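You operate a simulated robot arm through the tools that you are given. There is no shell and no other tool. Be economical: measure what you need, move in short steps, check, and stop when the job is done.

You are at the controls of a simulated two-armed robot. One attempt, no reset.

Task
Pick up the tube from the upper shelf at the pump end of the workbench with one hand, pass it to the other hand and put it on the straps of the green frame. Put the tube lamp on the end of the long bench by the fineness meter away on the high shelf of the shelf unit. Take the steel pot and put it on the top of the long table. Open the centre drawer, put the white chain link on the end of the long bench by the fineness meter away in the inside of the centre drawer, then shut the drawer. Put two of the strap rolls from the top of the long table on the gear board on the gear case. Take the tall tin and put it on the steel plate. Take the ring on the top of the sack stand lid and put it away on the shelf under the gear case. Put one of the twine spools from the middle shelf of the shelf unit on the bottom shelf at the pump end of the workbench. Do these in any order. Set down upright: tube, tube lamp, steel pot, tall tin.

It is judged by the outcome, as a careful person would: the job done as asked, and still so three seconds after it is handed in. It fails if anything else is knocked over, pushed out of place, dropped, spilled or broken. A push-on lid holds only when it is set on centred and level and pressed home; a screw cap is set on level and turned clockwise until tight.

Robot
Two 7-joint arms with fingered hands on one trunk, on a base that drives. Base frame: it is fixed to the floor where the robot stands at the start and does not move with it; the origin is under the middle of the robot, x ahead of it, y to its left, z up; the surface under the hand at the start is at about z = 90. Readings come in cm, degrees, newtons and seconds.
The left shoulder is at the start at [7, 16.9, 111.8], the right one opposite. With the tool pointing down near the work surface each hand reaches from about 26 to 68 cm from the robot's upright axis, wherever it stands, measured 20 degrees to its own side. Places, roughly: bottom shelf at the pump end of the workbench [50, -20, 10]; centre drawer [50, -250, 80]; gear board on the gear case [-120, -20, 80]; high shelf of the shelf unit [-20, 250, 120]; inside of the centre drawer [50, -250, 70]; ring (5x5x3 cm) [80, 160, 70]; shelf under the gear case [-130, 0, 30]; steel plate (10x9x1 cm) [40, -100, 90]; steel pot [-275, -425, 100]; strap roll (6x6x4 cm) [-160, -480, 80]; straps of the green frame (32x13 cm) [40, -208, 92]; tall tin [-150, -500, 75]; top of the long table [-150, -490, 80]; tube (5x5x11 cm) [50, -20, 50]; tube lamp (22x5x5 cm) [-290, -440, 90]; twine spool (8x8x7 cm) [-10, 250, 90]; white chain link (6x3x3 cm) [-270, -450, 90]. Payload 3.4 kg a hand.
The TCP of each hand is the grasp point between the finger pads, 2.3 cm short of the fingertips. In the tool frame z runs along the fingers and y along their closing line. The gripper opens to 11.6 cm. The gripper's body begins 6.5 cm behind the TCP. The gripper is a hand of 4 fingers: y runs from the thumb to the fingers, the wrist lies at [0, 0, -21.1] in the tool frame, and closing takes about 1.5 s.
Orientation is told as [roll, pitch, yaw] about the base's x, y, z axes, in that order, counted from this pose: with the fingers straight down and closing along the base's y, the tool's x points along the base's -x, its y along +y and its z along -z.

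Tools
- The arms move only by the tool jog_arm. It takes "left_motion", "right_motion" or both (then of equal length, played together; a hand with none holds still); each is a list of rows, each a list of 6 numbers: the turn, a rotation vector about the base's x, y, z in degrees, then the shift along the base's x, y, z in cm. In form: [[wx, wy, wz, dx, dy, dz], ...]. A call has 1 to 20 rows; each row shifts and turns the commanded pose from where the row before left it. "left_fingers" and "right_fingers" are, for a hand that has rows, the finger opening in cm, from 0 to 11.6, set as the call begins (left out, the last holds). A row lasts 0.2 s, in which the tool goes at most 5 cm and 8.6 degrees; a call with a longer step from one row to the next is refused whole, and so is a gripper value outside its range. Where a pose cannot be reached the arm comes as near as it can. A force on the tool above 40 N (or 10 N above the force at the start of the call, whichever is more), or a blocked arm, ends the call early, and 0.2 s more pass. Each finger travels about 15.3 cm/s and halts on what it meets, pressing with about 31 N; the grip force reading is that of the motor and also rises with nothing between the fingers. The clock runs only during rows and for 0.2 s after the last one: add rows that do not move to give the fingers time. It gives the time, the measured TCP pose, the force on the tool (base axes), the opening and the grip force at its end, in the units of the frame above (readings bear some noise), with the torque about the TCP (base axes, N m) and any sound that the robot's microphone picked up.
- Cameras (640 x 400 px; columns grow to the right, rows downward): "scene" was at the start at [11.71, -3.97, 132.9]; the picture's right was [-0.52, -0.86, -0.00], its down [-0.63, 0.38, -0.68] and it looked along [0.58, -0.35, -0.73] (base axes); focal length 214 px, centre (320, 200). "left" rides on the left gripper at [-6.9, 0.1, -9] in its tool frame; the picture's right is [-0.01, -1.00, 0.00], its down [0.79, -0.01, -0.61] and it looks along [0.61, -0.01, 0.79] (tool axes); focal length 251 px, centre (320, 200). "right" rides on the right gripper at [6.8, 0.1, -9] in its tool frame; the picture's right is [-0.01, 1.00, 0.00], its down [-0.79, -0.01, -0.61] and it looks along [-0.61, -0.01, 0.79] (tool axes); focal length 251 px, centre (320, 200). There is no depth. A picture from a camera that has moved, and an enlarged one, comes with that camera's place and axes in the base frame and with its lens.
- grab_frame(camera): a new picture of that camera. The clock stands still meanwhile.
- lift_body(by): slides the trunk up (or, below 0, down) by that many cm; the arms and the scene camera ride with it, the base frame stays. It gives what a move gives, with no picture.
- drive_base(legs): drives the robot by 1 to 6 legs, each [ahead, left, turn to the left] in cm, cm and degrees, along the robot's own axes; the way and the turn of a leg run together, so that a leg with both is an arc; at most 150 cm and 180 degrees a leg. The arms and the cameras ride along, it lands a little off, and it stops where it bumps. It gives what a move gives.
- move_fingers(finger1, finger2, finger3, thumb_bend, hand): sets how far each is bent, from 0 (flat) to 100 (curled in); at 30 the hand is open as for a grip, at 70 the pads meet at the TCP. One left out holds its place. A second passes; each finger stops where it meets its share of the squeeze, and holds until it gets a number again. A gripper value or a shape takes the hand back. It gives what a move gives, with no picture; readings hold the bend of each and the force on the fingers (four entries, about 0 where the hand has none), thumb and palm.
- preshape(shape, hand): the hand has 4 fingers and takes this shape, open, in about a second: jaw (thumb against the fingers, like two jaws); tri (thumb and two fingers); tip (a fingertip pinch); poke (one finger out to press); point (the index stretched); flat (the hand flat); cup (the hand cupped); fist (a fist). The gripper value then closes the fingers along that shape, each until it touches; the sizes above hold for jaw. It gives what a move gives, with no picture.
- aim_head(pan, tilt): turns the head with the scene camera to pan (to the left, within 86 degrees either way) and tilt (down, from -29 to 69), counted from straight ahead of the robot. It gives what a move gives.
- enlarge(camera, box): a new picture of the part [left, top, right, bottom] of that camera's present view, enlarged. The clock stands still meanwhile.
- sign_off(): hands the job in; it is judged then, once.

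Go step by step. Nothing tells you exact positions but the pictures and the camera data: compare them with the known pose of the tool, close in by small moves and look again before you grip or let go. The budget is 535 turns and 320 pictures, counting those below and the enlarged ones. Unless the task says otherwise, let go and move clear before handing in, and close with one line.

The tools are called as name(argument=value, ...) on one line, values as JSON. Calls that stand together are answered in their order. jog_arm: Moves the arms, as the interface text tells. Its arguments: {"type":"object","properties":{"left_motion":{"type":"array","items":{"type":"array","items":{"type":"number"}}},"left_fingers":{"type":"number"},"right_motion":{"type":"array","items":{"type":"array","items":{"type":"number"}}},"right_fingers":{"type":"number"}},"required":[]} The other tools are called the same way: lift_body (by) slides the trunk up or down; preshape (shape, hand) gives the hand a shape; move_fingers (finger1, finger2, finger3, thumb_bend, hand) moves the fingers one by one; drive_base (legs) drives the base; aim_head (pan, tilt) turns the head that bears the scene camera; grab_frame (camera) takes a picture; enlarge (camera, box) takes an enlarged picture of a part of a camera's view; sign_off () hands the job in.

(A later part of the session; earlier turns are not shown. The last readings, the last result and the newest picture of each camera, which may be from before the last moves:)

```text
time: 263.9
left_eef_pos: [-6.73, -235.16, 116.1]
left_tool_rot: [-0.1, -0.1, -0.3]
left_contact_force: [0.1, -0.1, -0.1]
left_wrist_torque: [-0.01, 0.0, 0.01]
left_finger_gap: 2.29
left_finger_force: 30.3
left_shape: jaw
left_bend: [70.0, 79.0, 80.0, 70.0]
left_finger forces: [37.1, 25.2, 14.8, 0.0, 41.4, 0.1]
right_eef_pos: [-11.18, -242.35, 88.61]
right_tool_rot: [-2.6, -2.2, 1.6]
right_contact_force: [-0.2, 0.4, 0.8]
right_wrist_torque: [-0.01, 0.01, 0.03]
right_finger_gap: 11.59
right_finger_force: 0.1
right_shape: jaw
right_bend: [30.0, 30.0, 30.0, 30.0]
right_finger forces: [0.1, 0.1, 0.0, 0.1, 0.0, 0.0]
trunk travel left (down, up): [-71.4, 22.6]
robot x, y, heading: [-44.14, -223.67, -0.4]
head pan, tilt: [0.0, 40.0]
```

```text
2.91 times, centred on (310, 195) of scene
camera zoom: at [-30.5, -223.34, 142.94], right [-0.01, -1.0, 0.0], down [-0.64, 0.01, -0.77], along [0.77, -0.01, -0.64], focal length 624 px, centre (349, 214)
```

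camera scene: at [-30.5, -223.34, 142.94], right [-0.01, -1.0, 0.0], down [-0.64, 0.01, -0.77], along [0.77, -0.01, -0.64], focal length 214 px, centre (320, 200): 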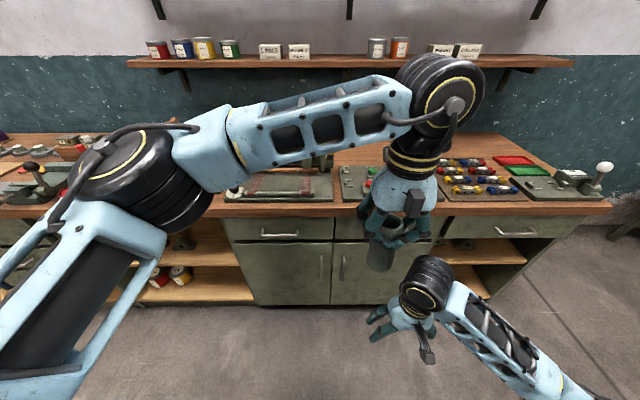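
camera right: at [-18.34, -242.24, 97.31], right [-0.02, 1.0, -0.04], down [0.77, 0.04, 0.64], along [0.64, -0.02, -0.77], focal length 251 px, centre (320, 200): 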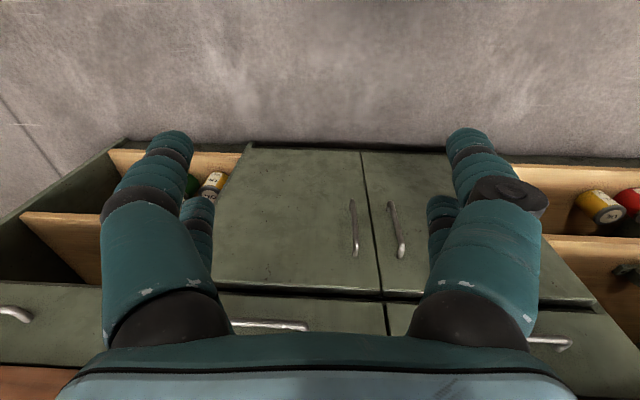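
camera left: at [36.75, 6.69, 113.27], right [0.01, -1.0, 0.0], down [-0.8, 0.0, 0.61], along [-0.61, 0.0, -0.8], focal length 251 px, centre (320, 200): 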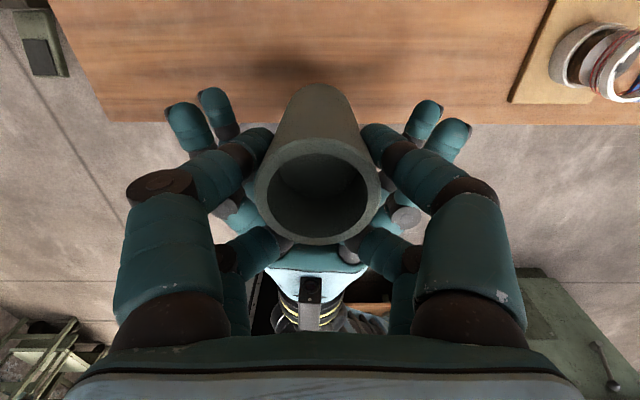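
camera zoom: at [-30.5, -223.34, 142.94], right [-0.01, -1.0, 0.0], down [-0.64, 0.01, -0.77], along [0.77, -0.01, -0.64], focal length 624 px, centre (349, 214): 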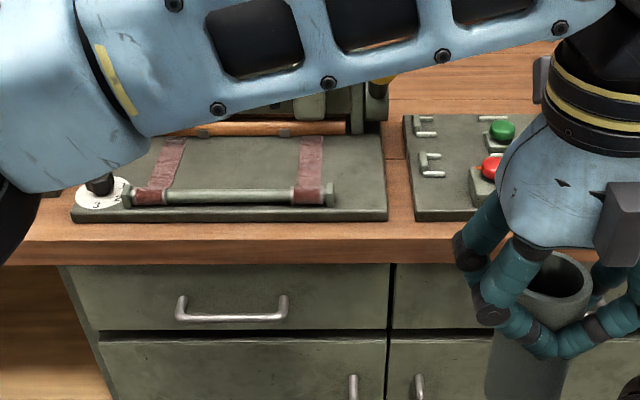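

lift_body(by=14)

drive_base(legs=[[22, 33, 0]])

grab_frame(camera="right")

grab_frame(camera="scene")

```text
time: 265.6
left_eef_pos: [-6.76, -235.0, 130.07]
left_tool_rot: [-0.1, -0.1, -0.2]
left_contact_force: [0.3, 0.5, 0.2]
left_wrist_torque: [0.01, -0.01, -0.02]
left_finger_gap: 2.27
left_finger_force: 30.9
left_shape: jaw
left_bend: [70.0, 79.0, 80.0, 70.0]
left_finger forces: [37.1, 25.1, 14.8, 0.0, 41.3, 0.1]
right_eef_pos: [-11.23, -242.52, 102.66]
right_tool_rot: [-2.7, -2.2, 1.6]
right_contact_force: [0.1, -1.0, -0.5]
right_wrist_torque: [-0.01, -0.02, 0.01]
right_finger_gap: 11.59
right_finger_force: 0.0
right_shape: jaw
right_bend: [30.0, 30.0, 30.0, 30.0]
right_finger forces: [0.0, 0.0, 0.0, 0.0, 0.0, 0.1]
trunk travel left (down, up): [-85.4, 8.6]
robot x, y, heading: [-43.8, -223.66, -0.5]
head pan, tilt: [0.0, 40.0]
```

```text
time: 268.1
left_eef_pos: [15.26, -201.85, 130.12]
left_tool_rot: [0.1, 0.0, -0.1]
left_contact_force: [-0.1, 0.2, 0.3]
left_wrist_torque: [0.06, 0.02, 0.0]
left_finger_gap: 2.29
left_finger_force: 30.9
left_shape: jaw
left_bend: [70.0, 79.0, 80.0, 70.0]
left_finger forces: [37.1, 25.4, 14.9, 0.1, 41.2, 0.0]
right_eef_pos: [10.91, -208.94, 102.71]
right_tool_rot: [-2.5, -2.2, 1.8]
right_contact_force: [-0.1, 0.3, 0.1]
right_wrist_torque: [0.03, -0.03, -0.03]
right_finger_gap: 11.59
right_finger_force: 0.1
right_shape: jaw
right_bend: [30.0, 30.0, 30.0, 30.0]
right_finger forces: [0.0, 0.0, 0.1, 0.0, 0.0, 0.1]
trunk travel left (down, up): [-85.4, 8.6]
robot x, y, heading: [-21.95, -189.8, -0.3]
head pan, tilt: [0.0, 40.0]
```

```text
182 pictures are left
camera right: at [3.73, -208.9, 111.3], right [-0.02, 1.0, -0.04], down [0.77, 0.04, 0.64], along [0.64, -0.02, -0.77], focal length 251 px, centre (320, 200)
```

right: 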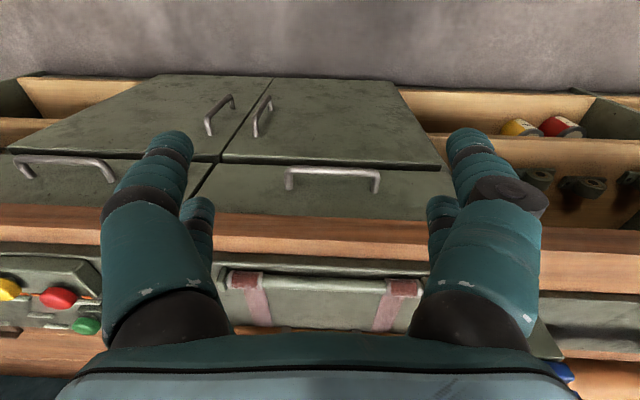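

```text
181 pictures are left
camera scene: at [-8.5, -190.07, 156.95], right [-0.01, -1.0, 0.0], down [-0.64, 0.0, -0.77], along [0.77, 0.0, -0.64], focal length 214 px, centre (320, 200)
```

scene: 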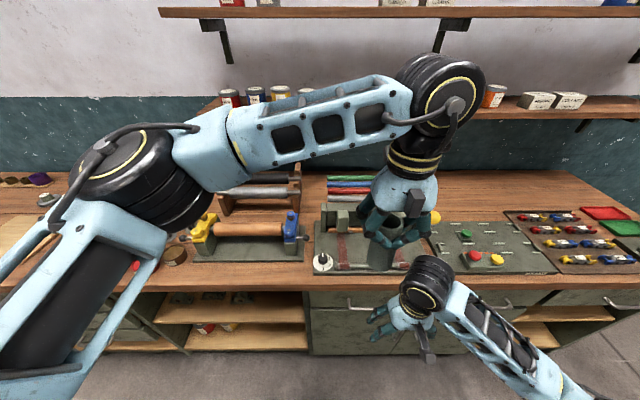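

drive_base(legs=[[-6, 34, 0]])

aim_head(pan=-45, tilt=42)

grab_frame(camera="scene")

```text
time: 270.3
left_eef_pos: [9.5, -168.24, 130.0]
left_tool_rot: [0.0, -0.1, -0.2]
left_contact_force: [0.0, -0.2, -0.5]
left_wrist_torque: [0.0, 0.01, -0.01]
left_finger_gap: 2.27
left_finger_force: 31.0
left_shape: jaw
left_bend: [70.0, 79.0, 80.0, 70.0]
left_finger forces: [37.1, 25.3, 14.8, 0.0, 41.3, 0.0]
right_eef_pos: [5.14, -175.48, 102.5]
right_tool_rot: [-2.4, -2.3, 1.6]
right_contact_force: [0.2, -0.7, 0.1]
right_wrist_torque: [-0.01, -0.02, 0.01]
right_finger_gap: 11.58
right_finger_force: 0.1
right_shape: jaw
right_bend: [30.0, 30.0, 30.0, 30.0]
right_finger forces: [0.1, 0.0, 0.0, 0.0, 0.1, 0.1]
trunk travel left (down, up): [-85.4, 8.6]
robot x, y, heading: [-27.56, -156.07, -0.7]
head pan, tilt: [0.0, 40.0]
```

```text
time: 271.4
left_eef_pos: [9.47, -168.16, 130.08]
left_tool_rot: [-0.1, -0.1, -0.1]
left_contact_force: [-0.8, -0.1, -0.4]
left_wrist_torque: [-0.01, -0.01, 0.02]
left_finger_gap: 2.29
left_finger_force: 30.7
left_shape: jaw
left_bend: [70.0, 79.0, 80.0, 70.0]
left_finger forces: [37.1, 25.3, 14.8, 0.0, 41.3, 0.0]
right_eef_pos: [4.98, -175.39, 102.53]
right_tool_rot: [-2.5, -2.3, 1.5]
right_contact_force: [0.1, 0.1, 0.6]
right_wrist_torque: [-0.01, -0.01, 0.0]
right_finger_gap: 11.58
right_finger_force: 0.1
right_shape: jaw
right_bend: [30.0, 30.0, 30.0, 30.0]
right_finger forces: [0.0, 0.0, 0.0, 0.1, 0.0, 0.1]
trunk travel left (down, up): [-85.4, 8.6]
robot x, y, heading: [-27.93, -155.98, -0.3]
head pan, tilt: [-45.0, 42.0]
```

```text
180 pictures are left
camera scene: at [-16.87, -162.18, 156.64], right [-0.71, -0.7, 0.0], down [-0.47, 0.48, -0.74], along [0.52, -0.53, -0.67], focal length 214 px, centre (320, 200)
```

scene: 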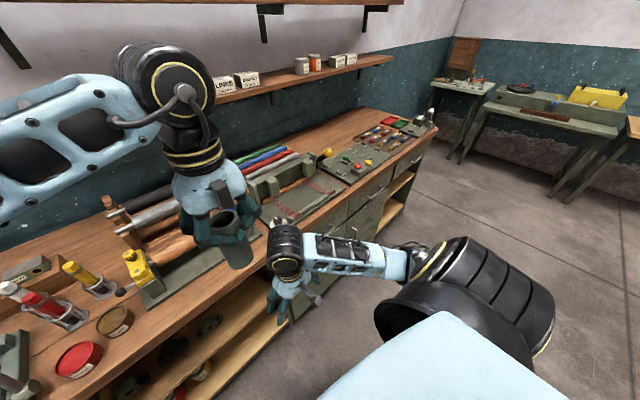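

enlarge(camera="scene", box=[235, 140, 365, 235])

```text
4.21 times, centred on (300, 188) of scene
camera zoom: at [-16.87, -162.18, 156.64], right [-0.71, -0.7, 0.0], down [-0.47, 0.48, -0.74], along [0.52, -0.53, -0.67], focal length 903 px, centre (404, 253)
```

zoom: 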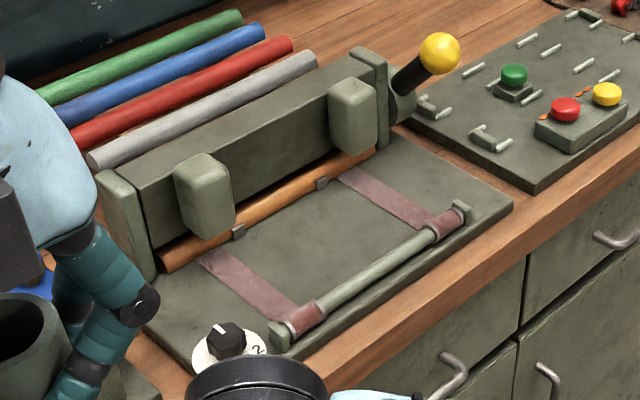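

The straps lie flat on the plate between the front rod (x≈33) and the wooden rod (x≈46); left strap at (41,-199). Position the base and move the tube above it.

drive_base(legs=[[12, -60, 0]])

jog_arm(left_motion=[[0, 0, 0, 2, 3.6, 0], [0, 0, 0, 2, 3.6, 0], [0, 0, 0, 2, 3.6, 0], [0, 0, 0, 2, 3.6, 0], [0, 0, 0, 2, 3.6, 0], [0, 0, 0, 2, 3.6, 0], [0, 0, 0, 2, 3.6, 0], [0, 0, 0, 2, 3.6, 0], [0, 0, 0, 0, 0, 0]])

lift_body(by=-14)

aim_head(pan=10, tilt=50)

grab_frame(camera="scene")

grab_frame(camera="left")

```text
time: 274.9
left_eef_pos: [20.62, -228.27, 130.12]
left_tool_rot: [-0.2, -0.1, -0.6]
left_contact_force: [0.8, 0.5, -0.3]
left_wrist_torque: [-0.02, -0.02, 0.02]
left_finger_gap: 2.32
left_finger_force: 31.4
left_shape: jaw
left_bend: [70.0, 79.0, 80.0, 70.0]
left_finger forces: [37.0, 25.4, 14.8, 0.1, 41.3, 0.0]
right_eef_pos: [16.06, -235.65, 102.6]
right_tool_rot: [-2.7, -2.2, 1.1]
right_contact_force: [-0.3, -0.8, -0.6]
right_wrist_torque: [0.02, 0.0, -0.01]
right_finger_gap: 11.56
right_finger_force: 0.1
right_shape: jaw
right_bend: [30.0, 30.0, 30.0, 30.0]
right_finger forces: [0.0, 0.1, 0.1, 0.0, 0.1, 0.1]
trunk travel left (down, up): [-85.4, 8.6]
robot x, y, heading: [-16.33, -216.52, -0.8]
head pan, tilt: [-45.0, 42.0]
```

```text
time: 276.9
left_eef_pos: [36.41, -199.58, 130.25]
left_tool_rot: [-0.1, -0.1, -0.6]
left_contact_force: [-0.3, 0.4, -0.5]
left_wrist_torque: [0.05, 0.01, 0.03]
left_finger_gap: 2.23
left_finger_force: 30.5
left_shape: jaw
left_bend: [70.0, 79.0, 80.0, 70.0]
left_finger forces: [37.2, 26.4, 15.4, 0.1, 41.3, 0.0]
right_eef_pos: [16.11, -235.81, 102.66]
right_tool_rot: [-2.5, -2.1, 1.2]
right_contact_force: [0.5, 0.7, -0.6]
right_wrist_torque: [0.04, 0.02, -0.03]
right_finger_gap: 11.59
right_finger_force: 0.1
right_shape: jaw
right_bend: [30.0, 30.0, 30.0, 30.0]
right_finger forces: [0.1, 0.1, 0.0, 0.0, 0.1, 0.0]
trunk travel left (down, up): [-85.4, 8.6]
robot x, y, heading: [-16.08, -216.57, -0.6]
head pan, tilt: [-45.0, 42.0]
```

```text
time: 278.6
left_eef_pos: [36.36, -199.56, 116.33]
left_tool_rot: [-0.1, -0.1, -0.6]
left_contact_force: [-0.2, 0.2, -0.7]
left_wrist_torque: [-0.01, -0.02, 0.0]
left_finger_gap: 2.26
left_finger_force: 30.6
left_shape: jaw
left_bend: [70.0, 79.0, 80.0, 70.0]
left_finger forces: [37.3, 26.4, 15.5, 0.1, 41.2, 0.1]
right_eef_pos: [16.06, -235.66, 88.64]
right_tool_rot: [-2.6, -2.2, 1.1]
right_contact_force: [0.6, 0.1, -0.4]
right_wrist_torque: [0.0, -0.04, -0.01]
right_finger_gap: 11.57
right_finger_force: 0.1
right_shape: jaw
right_bend: [30.0, 30.0, 30.0, 30.0]
right_finger forces: [0.0, 0.0, 0.0, 0.0, 0.0, 0.1]
trunk travel left (down, up): [-71.4, 22.6]
robot x, y, heading: [-16.55, -216.69, -0.5]
head pan, tilt: [-45.0, 42.0]
```

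```text
time: 279.8
left_eef_pos: [36.48, -199.57, 116.29]
left_tool_rot: [-0.2, -0.1, -0.7]
left_contact_force: [-0.6, 0.4, -0.7]
left_wrist_torque: [0.0, 0.02, 0.02]
left_finger_gap: 2.23
left_finger_force: 30.7
left_shape: jaw
left_bend: [70.0, 79.0, 80.0, 70.0]
left_finger forces: [37.2, 26.4, 15.5, 0.0, 41.2, 0.0]
right_eef_pos: [16.09, -235.67, 88.65]
right_tool_rot: [-2.6, -2.2, 1.2]
right_contact_force: [-0.4, -0.3, -0.3]
right_wrist_torque: [0.0, 0.02, 0.01]
right_finger_gap: 11.6
right_finger_force: 0.0
right_shape: jaw
right_bend: [30.0, 30.0, 30.0, 30.0]
right_finger forces: [0.0, 0.1, 0.0, 0.0, 0.0, 0.0]
trunk travel left (down, up): [-71.4, 22.6]
robot x, y, heading: [-16.68, -216.22, -0.6]
head pan, tilt: [10.0, 50.0]
```

```text
178 pictures are left
camera scene: at [-3.96, -215.08, 141.52], right [0.16, -0.99, 0.0], down [-0.76, -0.12, -0.64], along [0.63, 0.1, -0.77], focal length 214 px, centre (320, 200)
```

scene: 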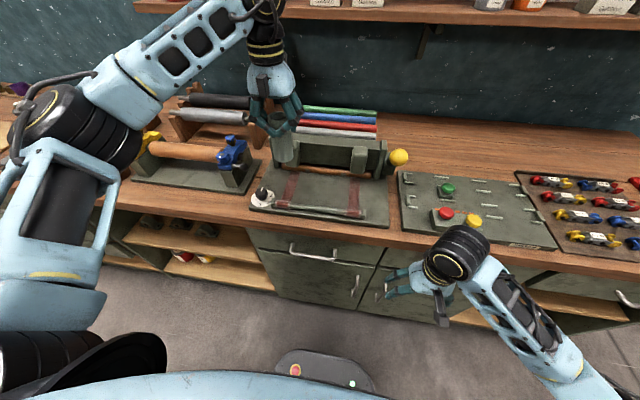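

```text
177 pictures are left
camera left: at [43.27, -199.5, 125.28], right [0.0, -1.0, 0.0], down [-0.8, 0.0, 0.61], along [-0.61, 0.0, -0.8], focal length 251 px, centre (320, 200)
```

left: 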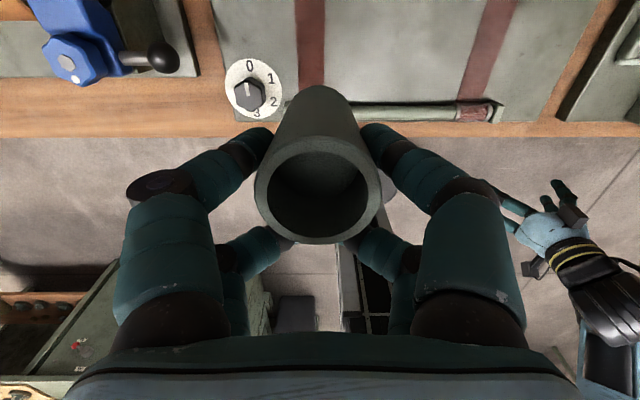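

Strap centre (40.5,-198.4). Shift and descend.

jog_arm(left_motion=[[0, 0, 0, 2.5, 1.0, 0], [0, 0, 0, 0, 0, -4], [0, 0, 0, 0, 0, -4], [0, 0, 0, 0, 0, -3.5], [0, 0, 0, 0, 0, 0]])

grab_frame(camera="left")

enlarge(camera="scene", box=[220, 80, 420, 230])

```text
time: 281.0
left_eef_pos: [38.84, -198.56, 104.65]
left_tool_rot: [-0.1, 0.0, -0.6]
left_contact_force: [0.9, -0.9, -0.5]
left_wrist_torque: [0.01, -0.01, -0.01]
left_finger_gap: 2.26
left_finger_force: 31.2
left_shape: jaw
left_bend: [70.0, 79.0, 80.0, 70.0]
left_finger forces: [37.4, 28.9, 0.0, 0.0, 41.3, 0.1]
right_eef_pos: [16.01, -235.71, 88.62]
right_tool_rot: [-2.6, -2.1, 1.2]
right_contact_force: [0.1, 0.6, 0.1]
right_wrist_torque: [0.02, 0.01, 0.0]
right_finger_gap: 11.58
right_finger_force: 0.1
right_shape: jaw
right_bend: [30.0, 30.0, 30.0, 30.0]
right_finger forces: [0.0, 0.1, 0.0, 0.1, 0.0, 0.0]
trunk travel left (down, up): [-71.4, 22.6]
robot x, y, heading: [-16.6, -216.32, -0.8]
head pan, tilt: [10.0, 50.0]
```

```text
176 pictures are left
camera left: at [45.68, -198.47, 113.73], right [0.0, -1.0, 0.0], down [-0.8, 0.0, 0.61], along [-0.61, 0.0, -0.8], focal length 251 px, centre (320, 200)
```

left: 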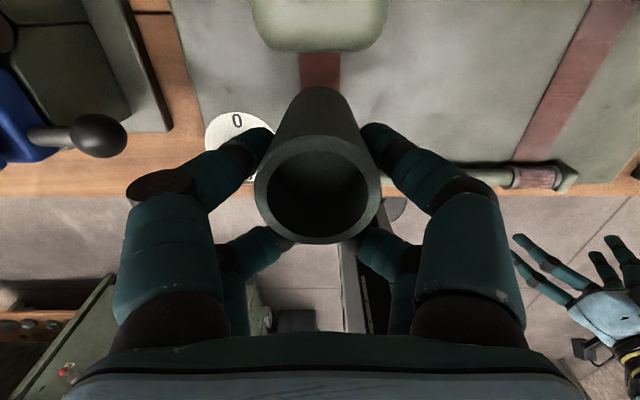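

```text
2.67 times, centred on (320, 155) of scene
camera zoom: at [-4.01, -215.06, 141.53], right [0.16, -0.99, 0.0], down [-0.76, -0.12, -0.64], along [0.63, 0.1, -0.77], focal length 572 px, centre (320, 320)
```

zoom: 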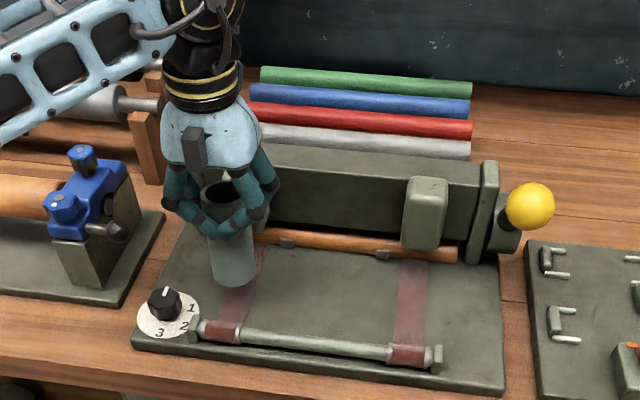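

jog_arm(left_motion=[[0, 0, 0, 0, 0, -0.8], [0, 0, 0, 0, 0, -0.6], [0, 0, 0, 0, 0, 0]])

jog_arm(left_motion=[[0, 0, 0, 0, 0, -0.5], [0, 0, 0, 0, 0, 0]])

```text
time: 281.8
left_eef_pos: [39.03, -198.56, 103.31]
left_tool_rot: [-0.1, -0.2, -0.6]
left_contact_force: [-0.4, 0.2, 0.5]
left_wrist_torque: [0.01, 0.0, 0.01]
left_finger_gap: 2.26
left_finger_force: 30.9
left_shape: jaw
left_bend: [70.0, 79.0, 80.0, 70.0]
left_finger forces: [37.4, 29.1, 0.0, 0.1, 41.5, 0.0]
right_eef_pos: [16.13, -235.66, 88.64]
right_tool_rot: [-2.6, -2.2, 1.3]
right_contact_force: [0.5, -0.2, 0.3]
right_wrist_torque: [-0.02, -0.02, 0.01]
right_finger_gap: 11.57
right_finger_force: 0.1
right_shape: jaw
right_bend: [30.0, 30.0, 30.0, 30.0]
right_finger forces: [0.0, 0.0, 0.0, 0.0, 0.0, 0.0]
trunk travel left (down, up): [-71.4, 22.6]
robot x, y, heading: [-16.26, -216.51, -0.9]
head pan, tilt: [10.0, 50.0]
```

```text
time: 282.4
left_eef_pos: [38.84, -198.67, 102.94]
left_tool_rot: [0.0, -0.1, -0.6]
left_contact_force: [0.7, 0.6, -0.2]
left_wrist_torque: [0.01, -0.01, -0.01]
left_finger_gap: 2.26
left_finger_force: 31.5
left_shape: jaw
left_bend: [70.0, 79.0, 80.0, 70.0]
left_finger forces: [37.5, 29.2, 0.1, 0.0, 41.5, 0.1]
right_eef_pos: [16.07, -235.69, 88.58]
right_tool_rot: [-2.6, -2.2, 1.3]
right_contact_force: [1.0, 1.1, 0.7]
right_wrist_torque: [-0.01, -0.02, -0.03]
right_finger_gap: 11.57
right_finger_force: 0.1
right_shape: jaw
right_bend: [30.0, 30.0, 30.0, 30.0]
right_finger forces: [0.2, 0.0, 0.1, 0.0, 0.1, 0.0]
trunk travel left (down, up): [-71.4, 22.6]
robot x, y, heading: [-16.64, -216.49, -0.7]
head pan, tilt: [10.0, 50.0]
```

jog_arm(left_motion=[[0, 0, 0, 0, 0, -0.5], [0, 0, 0, 0, 0, 0]])

jog_arm(left_motion=[[0, 0, 0, 0, 0, -0.5], [0, 0, 0, 0, 0, 0]])

enlarge(camera="scene", box=[220, 80, 420, 230])

```text
time: 283.0
left_eef_pos: [38.87, -198.52, 102.4]
left_tool_rot: [0.0, 0.0, -0.6]
left_contact_force: [0.6, 0.5, -0.3]
left_wrist_torque: [0.01, 0.01, 0.0]
left_finger_gap: 2.24
left_finger_force: 30.3
left_shape: jaw
left_bend: [70.0, 79.0, 80.0, 70.0]
left_finger forces: [37.5, 29.4, 0.0, 0.1, 41.5, 0.0]
right_eef_pos: [16.11, -235.58, 88.74]
right_tool_rot: [-2.6, -2.2, 1.2]
right_contact_force: [0.2, 0.2, -0.3]
right_wrist_torque: [0.01, 0.0, 0.03]
right_finger_gap: 11.6
right_finger_force: 0.1
right_shape: jaw
right_bend: [30.0, 30.0, 30.0, 30.0]
right_finger forces: [0.0, 0.1, 0.1, 0.0, 0.0, 0.0]
trunk travel left (down, up): [-71.4, 22.6]
robot x, y, heading: [-16.64, -216.57, -0.6]
head pan, tilt: [10.0, 50.0]
```

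```text
time: 283.6
left_eef_pos: [38.92, -198.55, 102.12]
left_tool_rot: [-0.1, -0.1, -0.5]
left_contact_force: [0.4, 0.1, 0.4]
left_wrist_torque: [-0.01, 0.0, 0.0]
left_finger_gap: 2.25
left_finger_force: 30.6
left_shape: jaw
left_bend: [70.0, 79.0, 80.0, 70.0]
left_finger forces: [37.5, 29.5, 0.1, 0.0, 41.5, 0.0]
right_eef_pos: [16.07, -235.69, 88.68]
right_tool_rot: [-2.6, -2.2, 1.2]
right_contact_force: [1.0, 0.1, -0.6]
right_wrist_torque: [0.01, -0.01, 0.0]
right_finger_gap: 11.59
right_finger_force: 0.0
right_shape: jaw
right_bend: [30.0, 30.0, 30.0, 30.0]
right_finger forces: [0.0, 0.0, 0.1, 0.1, 0.0, 0.1]
trunk travel left (down, up): [-71.4, 22.6]
robot x, y, heading: [-16.59, -216.21, -0.7]
head pan, tilt: [10.0, 50.0]
```

```text
2.67 times, centred on (320, 155) of scene
camera zoom: at [-3.97, -215.07, 141.52], right [0.16, -0.99, 0.0], down [-0.76, -0.12, -0.64], along [0.63, 0.1, -0.77], focal length 572 px, centre (320, 320)
```

zoom: 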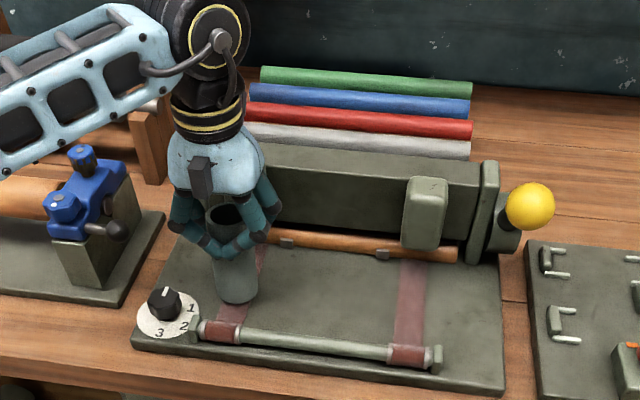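

jog_arm(left_motion=[[0, 0, 0, 0, 0, -0.4], [0, 0, 0, 0, 0, -0.3], [0, 0, 0, 0, 0, 0]])

jog_arm(left_motion=[[0, 0, 0, 0, 0, -0.4], [0, 0, 0, 0, 0, 0]])

```text
time: 284.4
left_eef_pos: [38.95, -198.53, 101.19]
left_tool_rot: [-0.2, 0.0, -0.6]
left_contact_force: [0.3, 0.3, 4.5]
left_wrist_torque: [0.02, -0.14, 0.01]
left_finger_gap: 2.25
left_finger_force: 31.4
left_shape: jaw
left_bend: [70.0, 79.0, 80.0, 70.0]
left_finger forces: [37.9, 29.2, 0.1, 0.0, 41.7, 0.0]
right_eef_pos: [16.0, -235.7, 88.63]
right_tool_rot: [-2.6, -2.2, 1.2]
right_contact_force: [0.4, 0.2, 0.6]
right_wrist_torque: [0.0, -0.02, 0.04]
right_finger_gap: 11.59
right_finger_force: 0.0
right_shape: jaw
right_bend: [30.0, 30.0, 30.0, 30.0]
right_finger forces: [0.1, 0.0, 0.0, 0.1, 0.0, 0.1]
trunk travel left (down, up): [-71.4, 22.6]
robot x, y, heading: [-16.34, -216.08, -0.5]
head pan, tilt: [10.0, 50.0]
```

```text
time: 285.0
left_eef_pos: [38.61, -198.66, 101.11]
left_tool_rot: [-0.1, -0.4, -0.6]
left_contact_force: [-2.0, 1.8, 24.0]
left_wrist_torque: [0.13, -0.56, 0.02]
left_finger_gap: 2.27
left_finger_force: 30.9
left_shape: jaw
left_bend: [71.0, 79.0, 80.0, 70.0]
left_finger forces: [39.8, 29.1, 18.7, 0.0, 42.1, 0.0]
right_eef_pos: [15.75, -235.7, 88.69]
right_tool_rot: [-2.5, -2.5, 1.2]
right_contact_force: [0.0, 0.1, 0.3]
right_wrist_torque: [-0.01, -0.01, 0.04]
right_finger_gap: 11.59
right_finger_force: 0.1
right_shape: jaw
right_bend: [30.0, 30.0, 30.0, 30.0]
right_finger forces: [0.1, 0.0, 0.0, 0.0, 0.0, 0.1]
trunk travel left (down, up): [-71.4, 22.6]
robot x, y, heading: [-16.15, -216.65, -1.2]
head pan, tilt: [10.0, 50.0]
```

Contact. Release gently and look.

jog_arm(left_motion=[[0, 0, 0, 0, 0, 0.3], [0, 0, 0, 0, 0, 0], [0, 0, 0, 0, 0, 0], [0, 0, 0, 0, 0, 0]], left_fingers=6)

jog_arm(left_motion=[[0, 0, 0, 0, 0, 0], [0, 0, 0, 0, 0, 0], [0, 0, 0, 0, 0, 0], [0, 0, 0, 0, 0, 0]], left_fingers=11.6)

grab_frame(camera="left")

```text
time: 286.0
left_eef_pos: [38.99, -198.65, 101.02]
left_tool_rot: [-0.1, 0.1, -0.6]
left_contact_force: [0.5, -0.1, 0.8]
left_wrist_torque: [0.0, -0.02, 0.0]
left_finger_gap: 5.94
left_finger_force: 0.0
left_shape: jaw
left_bend: [72.0, 72.0, 72.0, 75.0]
left_finger forces: [0.0, 0.0, 0.0, 0.0, 0.1, 0.1]
right_eef_pos: [16.1, -235.73, 88.67]
right_tool_rot: [-2.6, -2.1, 1.2]
right_contact_force: [0.3, -1.1, 0.9]
right_wrist_torque: [-0.02, 0.0, -0.01]
right_finger_gap: 11.57
right_finger_force: 0.2
right_shape: jaw
right_bend: [30.0, 30.0, 30.0, 30.0]
right_finger forces: [0.1, 0.0, 0.0, 0.0, 0.0, 0.1]
trunk travel left (down, up): [-71.4, 22.6]
robot x, y, heading: [-16.48, -216.75, -0.8]
head pan, tilt: [10.0, 50.0]
```

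```text
time: 287.0
left_eef_pos: [39.01, -198.64, 101.0]
left_tool_rot: [-0.1, 0.0, -0.5]
left_contact_force: [0.5, -0.5, -0.3]
left_wrist_torque: [-0.01, 0.01, 0.01]
left_finger_gap: 11.56
left_finger_force: 0.0
left_shape: jaw
left_bend: [30.0, 30.0, 30.0, 30.0]
left_finger forces: [0.1, 0.0, 0.0, 0.0, 0.1, 0.0]
right_eef_pos: [16.16, -235.62, 88.58]
right_tool_rot: [-2.7, -2.2, 1.2]
right_contact_force: [-0.4, -0.3, 0.4]
right_wrist_torque: [0.0, -0.01, -0.01]
right_finger_gap: 11.63
right_finger_force: 0.0
right_shape: jaw
right_bend: [30.0, 30.0, 30.0, 30.0]
right_finger forces: [0.0, 0.1, 0.0, 0.0, 0.0, 0.0]
trunk travel left (down, up): [-71.4, 22.6]
robot x, y, heading: [-16.62, -216.51, -0.7]
head pan, tilt: [10.0, 50.0]
```

```text
173 pictures are left
camera left: at [45.82, -198.5, 110.02], right [0.0, -1.0, 0.0], down [-0.8, 0.0, 0.61], along [-0.61, 0.0, -0.8], focal length 251 px, centre (320, 200)
```

left: 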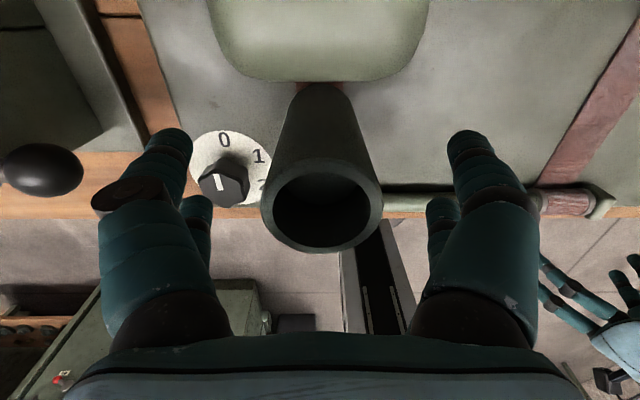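

Tube stands on the strap. Raise the hand away.

jog_arm(left_motion=[[0, 0, 0, 0, 0, 4], [0, 0, 0, 0, 0, 4], [0, 0, 0, 0, 0, 4], [0, 0, 0, 0, 0, 4], [0, 0, 0, -4, -2, 0], [0, 0, 0, -4, -2, 0], [0, 0, 0, -4, -2, 0], [0, 0, 0, -4, -2, 0], [0, 0, 0, 0, 0, 0]])

enlarge(camera="scene", box=[220, 80, 420, 230])

```text
time: 289.0
left_eef_pos: [23.0, -206.56, 116.98]
left_tool_rot: [-0.1, -0.1, -0.6]
left_contact_force: [-0.8, 0.1, -0.7]
left_wrist_torque: [0.0, -0.01, -0.03]
left_finger_gap: 11.6
left_finger_force: 0.1
left_shape: jaw
left_bend: [30.0, 30.0, 30.0, 30.0]
left_finger forces: [0.0, 0.0, 0.1, 0.1, 0.0, 0.0]
right_eef_pos: [16.1, -235.71, 88.74]
right_tool_rot: [-2.5, -2.1, 1.1]
right_contact_force: [0.2, -0.1, -0.4]
right_wrist_torque: [0.02, -0.01, -0.01]
right_finger_gap: 11.57
right_finger_force: 0.0
right_shape: jaw
right_bend: [30.0, 30.0, 30.0, 30.0]
right_finger forces: [0.0, 0.1, 0.1, 0.0, 0.0, 0.1]
trunk travel left (down, up): [-71.4, 22.6]
robot x, y, heading: [-17.04, -216.34, -0.8]
head pan, tilt: [10.0, 50.0]
```

```text
2.67 times, centred on (320, 155) of scene
camera zoom: at [-3.92, -215.04, 141.52], right [0.16, -0.99, 0.0], down [-0.76, -0.12, -0.64], along [0.63, 0.1, -0.77], focal length 572 px, centre (320, 320)
```

zoom: 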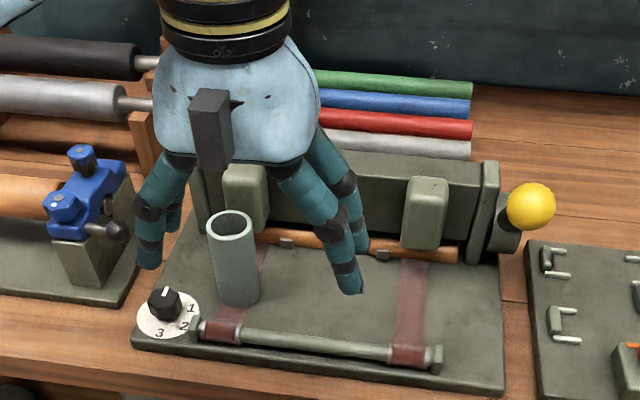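

Tube done. Next, open the centre drawer (handle near (25,-252,77)). Back off, lower the trunk, and orient the right hand forward with a vertical pinch.

drive_base(legs=[[-32, 0, 0.8], [0, -18, 0]])

lift_body(by=-36)

jog_arm(right_motion=[[0, -8.5, 0, 2, 0, 2], [0, -8.5, 0, 2, 0, 2], [0, -8.5, 0, 2, 0, 2], [0, -8.5, 0, 2, 0, 2], [0, -8.5, 0, 1.5, 0, 2], [0, -8.5, 0, 1.5, 0, 2], [0, -8.5, 0, 1, 0, 2], [0, -8.5, 0, 1, 0, 2], [0, -8.5, 0, 1, 0, 2], [0, -8.5, 0, 1, 0, 2], [0, -3, 0, 1, 0, 2], [0, 0, 0, 0, 0, 0]])

grab_frame(camera="right")

```text
time: 292.3
left_eef_pos: [-9.66, -224.01, 116.9]
left_tool_rot: [-0.1, -0.1, -0.5]
left_contact_force: [-0.5, -0.4, -0.3]
left_wrist_torque: [0.01, 0.0, -0.01]
left_finger_gap: 11.61
left_finger_force: 0.1
left_shape: jaw
left_bend: [30.0, 30.0, 30.0, 30.0]
left_finger forces: [0.0, 0.1, 0.0, 0.1, 0.0, 0.1]
right_eef_pos: [-16.44, -253.39, 88.69]
right_tool_rot: [-2.6, -2.2, 1.3]
right_contact_force: [-0.7, -0.1, -0.2]
right_wrist_torque: [-0.02, 0.0, -0.02]
right_finger_gap: 11.6
right_finger_force: 0.0
right_shape: jaw
right_bend: [30.0, 30.0, 30.0, 30.0]
right_finger forces: [0.0, 0.1, 0.0, 0.1, 0.1, 0.0]
trunk travel left (down, up): [-71.4, 22.6]
robot x, y, heading: [-49.09, -234.68, -0.9]
head pan, tilt: [10.0, 50.0]
```

```text
time: 295.8
left_eef_pos: [-9.55, -224.3, 80.9]
left_tool_rot: [0.0, -0.2, -0.5]
left_contact_force: [0.8, 0.4, 0.5]
left_wrist_torque: [-0.03, 0.01, 0.01]
left_finger_gap: 11.59
left_finger_force: 0.0
left_shape: jaw
left_bend: [30.0, 30.0, 30.0, 30.0]
left_finger forces: [0.0, 0.0, 0.0, 0.1, 0.0, 0.0]
right_eef_pos: [-16.42, -253.19, 52.7]
right_tool_rot: [-2.5, -2.2, 1.3]
right_contact_force: [0.1, 0.3, 0.1]
right_wrist_torque: [0.02, 0.03, -0.04]
right_finger_gap: 11.57
right_finger_force: 0.1
right_shape: jaw
right_bend: [30.0, 30.0, 30.0, 30.0]
right_finger forces: [0.0, 0.0, 0.0, 0.1, 0.0, 0.1]
trunk travel left (down, up): [-35.4, 58.6]
robot x, y, heading: [-49.17, -234.11, -0.9]
head pan, tilt: [10.0, 50.0]
```

```text
time: 298.4
left_eef_pos: [-9.57, -224.26, 81.0]
left_tool_rot: [-0.1, -0.1, -0.5]
left_contact_force: [-0.2, 0.0, 0.4]
left_wrist_torque: [0.02, -0.01, 0.03]
left_finger_gap: 11.59
left_finger_force: 0.0
left_shape: jaw
left_bend: [30.0, 30.0, 30.0, 30.0]
left_finger forces: [0.1, 0.0, 0.0, 0.0, 0.0, 0.0]
right_eef_pos: [1.38, -252.94, 74.23]
right_tool_rot: [-102.0, -88.8, 99.4]
right_contact_force: [-0.2, -0.3, 0.2]
right_wrist_torque: [0.04, 0.0, 0.01]
right_finger_gap: 11.59
right_finger_force: 0.0
right_shape: jaw
right_bend: [30.0, 30.0, 30.0, 30.0]
right_finger forces: [0.0, 0.1, 0.1, 0.0, 0.0, 0.0]
right hand out of reach, approached as far as the arm can: row 4, 5, 6, 7
trunk travel left (down, up): [-35.4, 58.6]
robot x, y, heading: [-49.28, -233.94, -0.9]
head pan, tilt: [10.0, 50.0]
```

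```text
171 pictures are left
camera right: at [-7.49, -252.76, 67.15], right [0.04, 1.0, -0.01], down [-0.61, 0.04, 0.79], along [0.79, -0.03, 0.61], focal length 251 px, centre (320, 200)
```

right: 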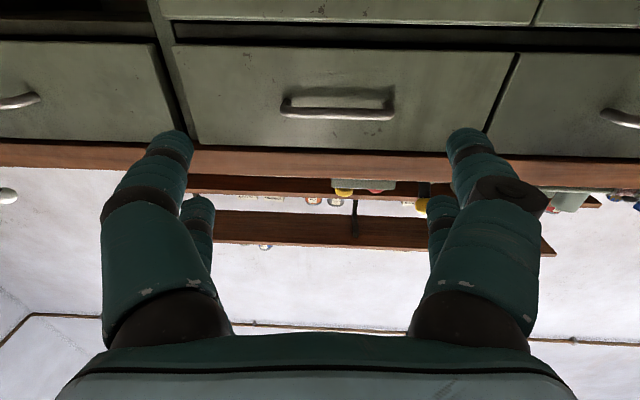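

Handle bar at about (24.5,-252,77). Roll the hand 90° for a vertical pinch.

jog_arm(right_motion=[[-8.2, 0, 0, 0, 0, 0.5], [-8.2, 0, 0, 0, 0, 0.5], [-8.2, 0, 0, 0, 0, 0.5], [-8.2, 0, 0, 0, 0, 0.5], [-8.2, 0, 0, 0, 0, 0.5], [-8.2, 0, 0, 0, 0, 0.3], [-8.2, 0, 0, 0, 0, 0], [-8.2, 0, 0, 0, 0, 0], [-8.2, 0, 0, 0, 0, 0], [-8.2, 0, 0, 0, 0, 0], [-8, 0, 0, 0, 0, 0], [0, 0, 0, 0, 0, 0]])

grab_frame(camera="right")

grab_frame(camera="scene")

```text
time: 301.0
left_eef_pos: [-9.38, -224.24, 80.99]
left_tool_rot: [-0.1, -0.1, -0.4]
left_contact_force: [-0.3, -0.7, -0.5]
left_wrist_torque: [0.02, 0.02, 0.0]
left_finger_gap: 11.58
left_finger_force: 0.1
left_shape: jaw
left_bend: [30.0, 30.0, 30.0, 30.0]
left_finger forces: [0.1, 0.1, 0.0, 0.0, 0.0, 0.1]
right_eef_pos: [1.33, -252.79, 76.79]
right_tool_rot: [-92.6, 1.4, 90.2]
right_contact_force: [-1.0, -1.6, -0.2]
right_wrist_torque: [0.0, -0.02, 0.01]
right_finger_gap: 11.6
right_finger_force: 0.1
right_shape: jaw
right_bend: [30.0, 30.0, 30.0, 30.0]
right_finger forces: [0.0, 0.0, 0.0, 0.0, 0.1, 0.0]
trunk travel left (down, up): [-35.4, 58.6]
robot x, y, heading: [-49.11, -234.46, -0.5]
head pan, tilt: [10.0, 50.0]
```

```text
170 pictures are left
camera right: at [-7.53, -259.89, 76.48], right [0.04, -0.02, -1.0], down [-0.61, 0.79, -0.04], along [0.79, 0.61, 0.03], focal length 251 px, centre (320, 200)
```

right: 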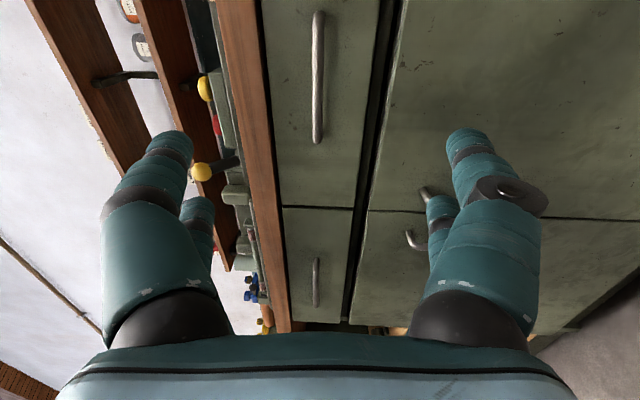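

```text
169 pictures are left
camera scene: at [-36.49, -232.87, 105.52], right [0.16, -0.99, 0.0], down [-0.76, -0.12, -0.64], along [0.63, 0.1, -0.77], focal length 214 px, centre (320, 200)
```

scene: 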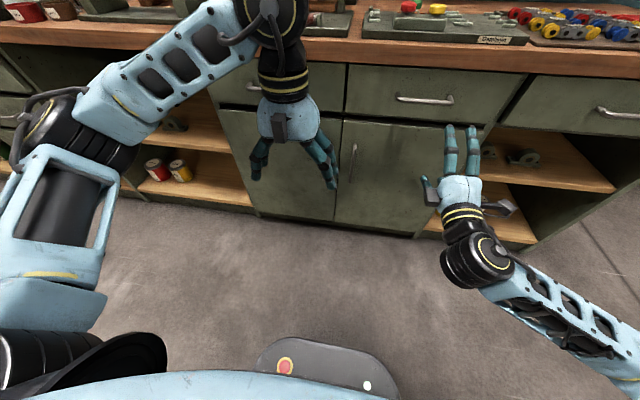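

jog_arm(right_motion=[[0, 0, 0, 0, 0, 0.9], [0, 0, 0, 0, 0, 0], [0, 0, 0, 0, 0, 0]], right_fingers=7)

drive_base(legs=[[18, 0, 0]])

grab_frame(camera="right")

enlarge(camera="scene", box=[360, 60, 560, 220])

```text
time: 301.8
left_eef_pos: [-9.53, -224.31, 81.11]
left_tool_rot: [0.0, -0.1, -0.5]
left_contact_force: [-0.3, -0.4, -0.7]
left_wrist_torque: [-0.01, -0.03, 0.0]
left_finger_gap: 11.58
left_finger_force: 0.0
left_shape: jaw
left_bend: [30.0, 30.0, 30.0, 30.0]
left_finger forces: [0.0, 0.1, 0.0, 0.0, 0.1, 0.0]
right_eef_pos: [1.32, -252.83, 77.56]
right_tool_rot: [-92.4, 1.3, 90.1]
right_contact_force: [-0.6, 0.0, -0.4]
right_wrist_torque: [0.03, 0.03, -0.03]
right_finger_gap: 7.05
right_finger_force: 0.0
right_shape: jaw
right_bend: [71.0, 71.0, 71.0, 72.0]
right_finger forces: [0.1, 0.0, 0.0, 0.0, 0.0, 0.0]
trunk travel left (down, up): [-35.4, 58.6]
robot x, y, heading: [-49.03, -234.54, -0.6]
head pan, tilt: [10.0, 50.0]
```

```text
time: 303.3
left_eef_pos: [8.81, -224.83, 80.98]
left_tool_rot: [-0.1, 0.0, -0.7]
left_contact_force: [0.1, 0.2, 0.3]
left_wrist_torque: [-0.01, 0.01, -0.01]
left_finger_gap: 11.57
left_finger_force: 0.1
left_shape: jaw
left_bend: [30.0, 30.0, 30.0, 30.0]
left_finger forces: [0.0, 0.0, 0.0, 0.0, 0.0, 0.0]
right_eef_pos: [19.58, -253.36, 77.69]
right_tool_rot: [-92.5, 1.3, 90.0]
right_contact_force: [0.4, 0.0, -0.5]
right_wrist_torque: [-0.01, -0.02, 0.01]
right_finger_gap: 7.04
right_finger_force: 0.1
right_shape: jaw
right_bend: [71.0, 71.0, 71.0, 72.0]
right_finger forces: [0.1, 0.1, 0.0, 0.0, 0.0, 0.0]
trunk travel left (down, up): [-35.4, 58.6]
robot x, y, heading: [-30.83, -234.73, -0.8]
head pan, tilt: [10.0, 50.0]
```

```text
168 pictures are left
camera right: at [10.69, -260.26, 77.32], right [0.04, -0.01, -1.0], down [-0.61, 0.79, -0.04], along [0.79, 0.61, 0.03], focal length 251 px, centre (320, 200)
```

right: 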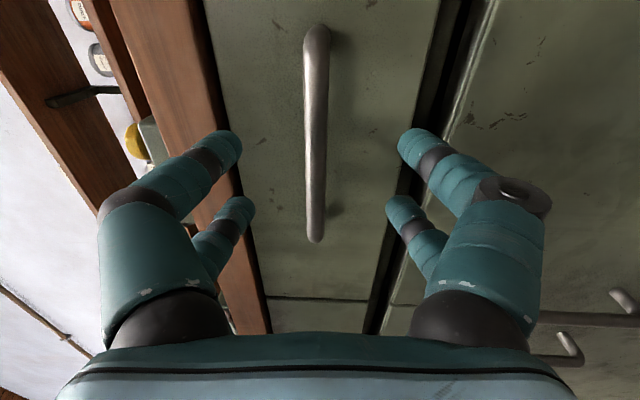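

```text
2.50 times, centred on (460, 140) of scene
camera zoom: at [-18.13, -233.17, 105.51], right [0.16, -0.99, 0.0], down [-0.76, -0.12, -0.64], along [0.63, 0.1, -0.77], focal length 536 px, centre (-30, 350)
```

zoom: 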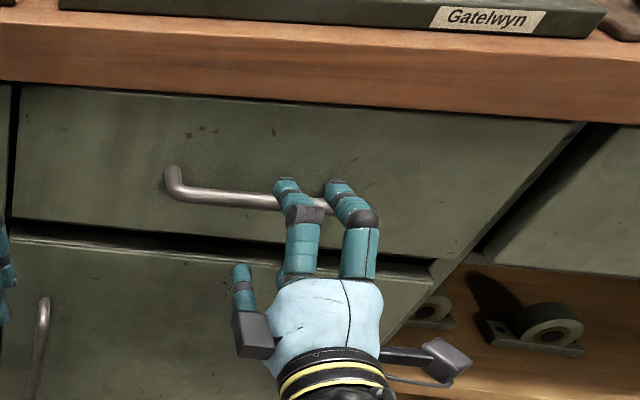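

jog_arm(right_motion=[[0, 0, 0, 2, 0, 0], [0, 0, 0, 2, 0, 0], [0, 0, 0, 0, 0, 0]])

jog_arm(right_motion=[[0, 0, 0, 0, 0, 0], [0, 0, 0, 0, 0, 0], [0, 0, 0, 0, 0, 0], [0, 0, 0, 0, 0, 0], [0, 0, 0, 0, 0, 0]], right_fingers=0)

grab_frame(camera="right")

```text
time: 304.1
left_eef_pos: [8.71, -224.62, 80.97]
left_tool_rot: [-0.1, -0.2, -0.6]
left_contact_force: [0.3, 0.2, 0.5]
left_wrist_torque: [0.02, 0.04, -0.05]
left_finger_gap: 11.58
left_finger_force: 0.0
left_shape: jaw
left_bend: [30.0, 30.0, 30.0, 30.0]
left_finger forces: [0.0, 0.1, 0.0, 0.0, 0.1, 0.0]
right_eef_pos: [23.56, -253.26, 77.61]
right_tool_rot: [-92.6, 1.3, 90.1]
right_contact_force: [1.0, 0.5, -0.2]
right_wrist_torque: [-0.01, -0.01, 0.0]
right_finger_gap: 7.08
right_finger_force: 0.0
right_shape: jaw
right_bend: [71.0, 71.0, 71.0, 72.0]
right_finger forces: [0.0, 0.0, 0.0, 0.1, 0.1, 0.0]
trunk travel left (down, up): [-35.4, 58.6]
robot x, y, heading: [-30.69, -234.63, -0.9]
head pan, tilt: [10.0, 50.0]
```

```text
time: 305.3
left_eef_pos: [8.79, -224.67, 80.98]
left_tool_rot: [-0.1, -0.1, -0.7]
left_contact_force: [-0.3, 0.3, 0.4]
left_wrist_torque: [0.02, 0.05, 0.0]
left_finger_gap: 11.61
left_finger_force: 0.1
left_shape: jaw
left_bend: [30.0, 30.0, 30.0, 30.0]
left_finger forces: [0.0, 0.0, 0.0, 0.1, 0.0, 0.0]
right_eef_pos: [23.63, -253.35, 77.69]
right_tool_rot: [-92.5, 1.3, 90.0]
right_contact_force: [-0.4, 0.7, 0.3]
right_wrist_torque: [0.0, -0.04, 0.0]
right_finger_gap: 1.06
right_finger_force: 31.2
right_shape: jaw
right_bend: [70.0, 70.0, 73.0, 75.0]
right_finger forces: [27.4, 27.4, 27.3, 0.1, 27.9, 0.1]
trunk travel left (down, up): [-35.4, 58.6]
robot x, y, heading: [-31.0, -234.35, -0.8]
head pan, tilt: [10.0, 50.0]
```

```text
166 pictures are left
camera right: at [14.69, -260.23, 77.3], right [0.04, -0.01, -1.0], down [-0.61, 0.79, -0.04], along [0.79, 0.61, 0.03], focal length 251 px, centre (320, 200)
```

right: 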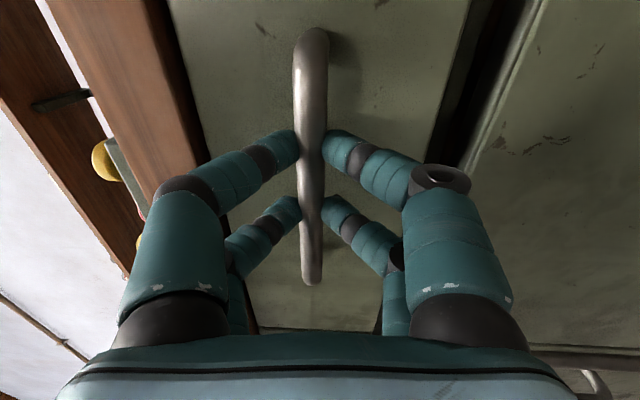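

Handle gripped. Pull the drawer out by driving back.

drive_base(legs=[[-12, 0, 0]])

drive_base(legs=[[-10, 0, 0]])

grab_frame(camera="scene")

```text
time: 306.5
left_eef_pos: [-3.34, -224.58, 81.02]
left_tool_rot: [0.0, -0.1, -0.6]
left_contact_force: [-0.9, 0.0, 1.0]
left_wrist_torque: [0.0, 0.03, 0.0]
left_finger_gap: 11.6
left_finger_force: 0.0
left_shape: jaw
left_bend: [30.0, 30.0, 30.0, 30.0]
left_finger forces: [0.0, 0.0, 0.0, 0.1, 0.0, 0.1]
right_eef_pos: [11.54, -253.23, 77.53]
right_tool_rot: [-92.6, 1.2, 90.0]
right_contact_force: [-0.3, -12.8, -0.3]
right_wrist_torque: [0.03, -0.03, -0.19]
right_finger_gap: 1.05
right_finger_force: 31.3
right_shape: jaw
right_bend: [71.0, 70.0, 73.0, 75.0]
right_finger forces: [28.9, 29.8, 28.8, 0.0, 30.1, 0.0]
trunk travel left (down, up): [-35.4, 58.6]
robot x, y, heading: [-42.76, -234.36, -0.6]
head pan, tilt: [10.0, 50.0]
```

```text
time: 307.7
left_eef_pos: [-13.53, -224.44, 81.07]
left_tool_rot: [0.2, -0.1, -0.6]
left_contact_force: [-0.4, 0.6, 0.2]
left_wrist_torque: [-0.01, 0.03, -0.02]
left_finger_gap: 11.59
left_finger_force: 0.0
left_shape: jaw
left_bend: [30.0, 30.0, 30.0, 30.0]
left_finger forces: [0.0, 0.0, 0.0, 0.0, 0.0, 0.1]
right_eef_pos: [1.47, -253.16, 77.69]
right_tool_rot: [-92.4, 1.2, 89.9]
right_contact_force: [-0.8, -16.7, 1.0]
right_wrist_torque: [0.03, -0.02, -0.26]
right_finger_gap: 1.05
right_finger_force: 31.1
right_shape: jaw
right_bend: [71.0, 70.0, 73.0, 75.0]
right_finger forces: [28.5, 29.6, 29.2, 0.0, 30.2, 0.0]
trunk travel left (down, up): [-35.4, 58.6]
robot x, y, heading: [-53.02, -234.79, -0.7]
head pan, tilt: [10.0, 50.0]
```

```text
165 pictures are left
camera scene: at [-40.43, -233.14, 105.54], right [0.16, -0.99, 0.0], down [-0.76, -0.12, -0.64], along [0.64, 0.1, -0.77], focal length 214 px, centre (320, 200)
```

scene: 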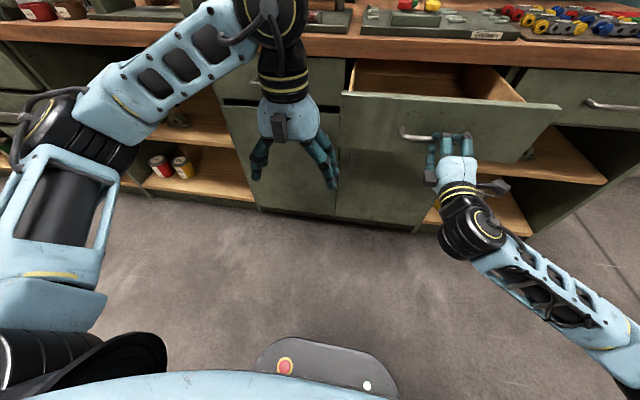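

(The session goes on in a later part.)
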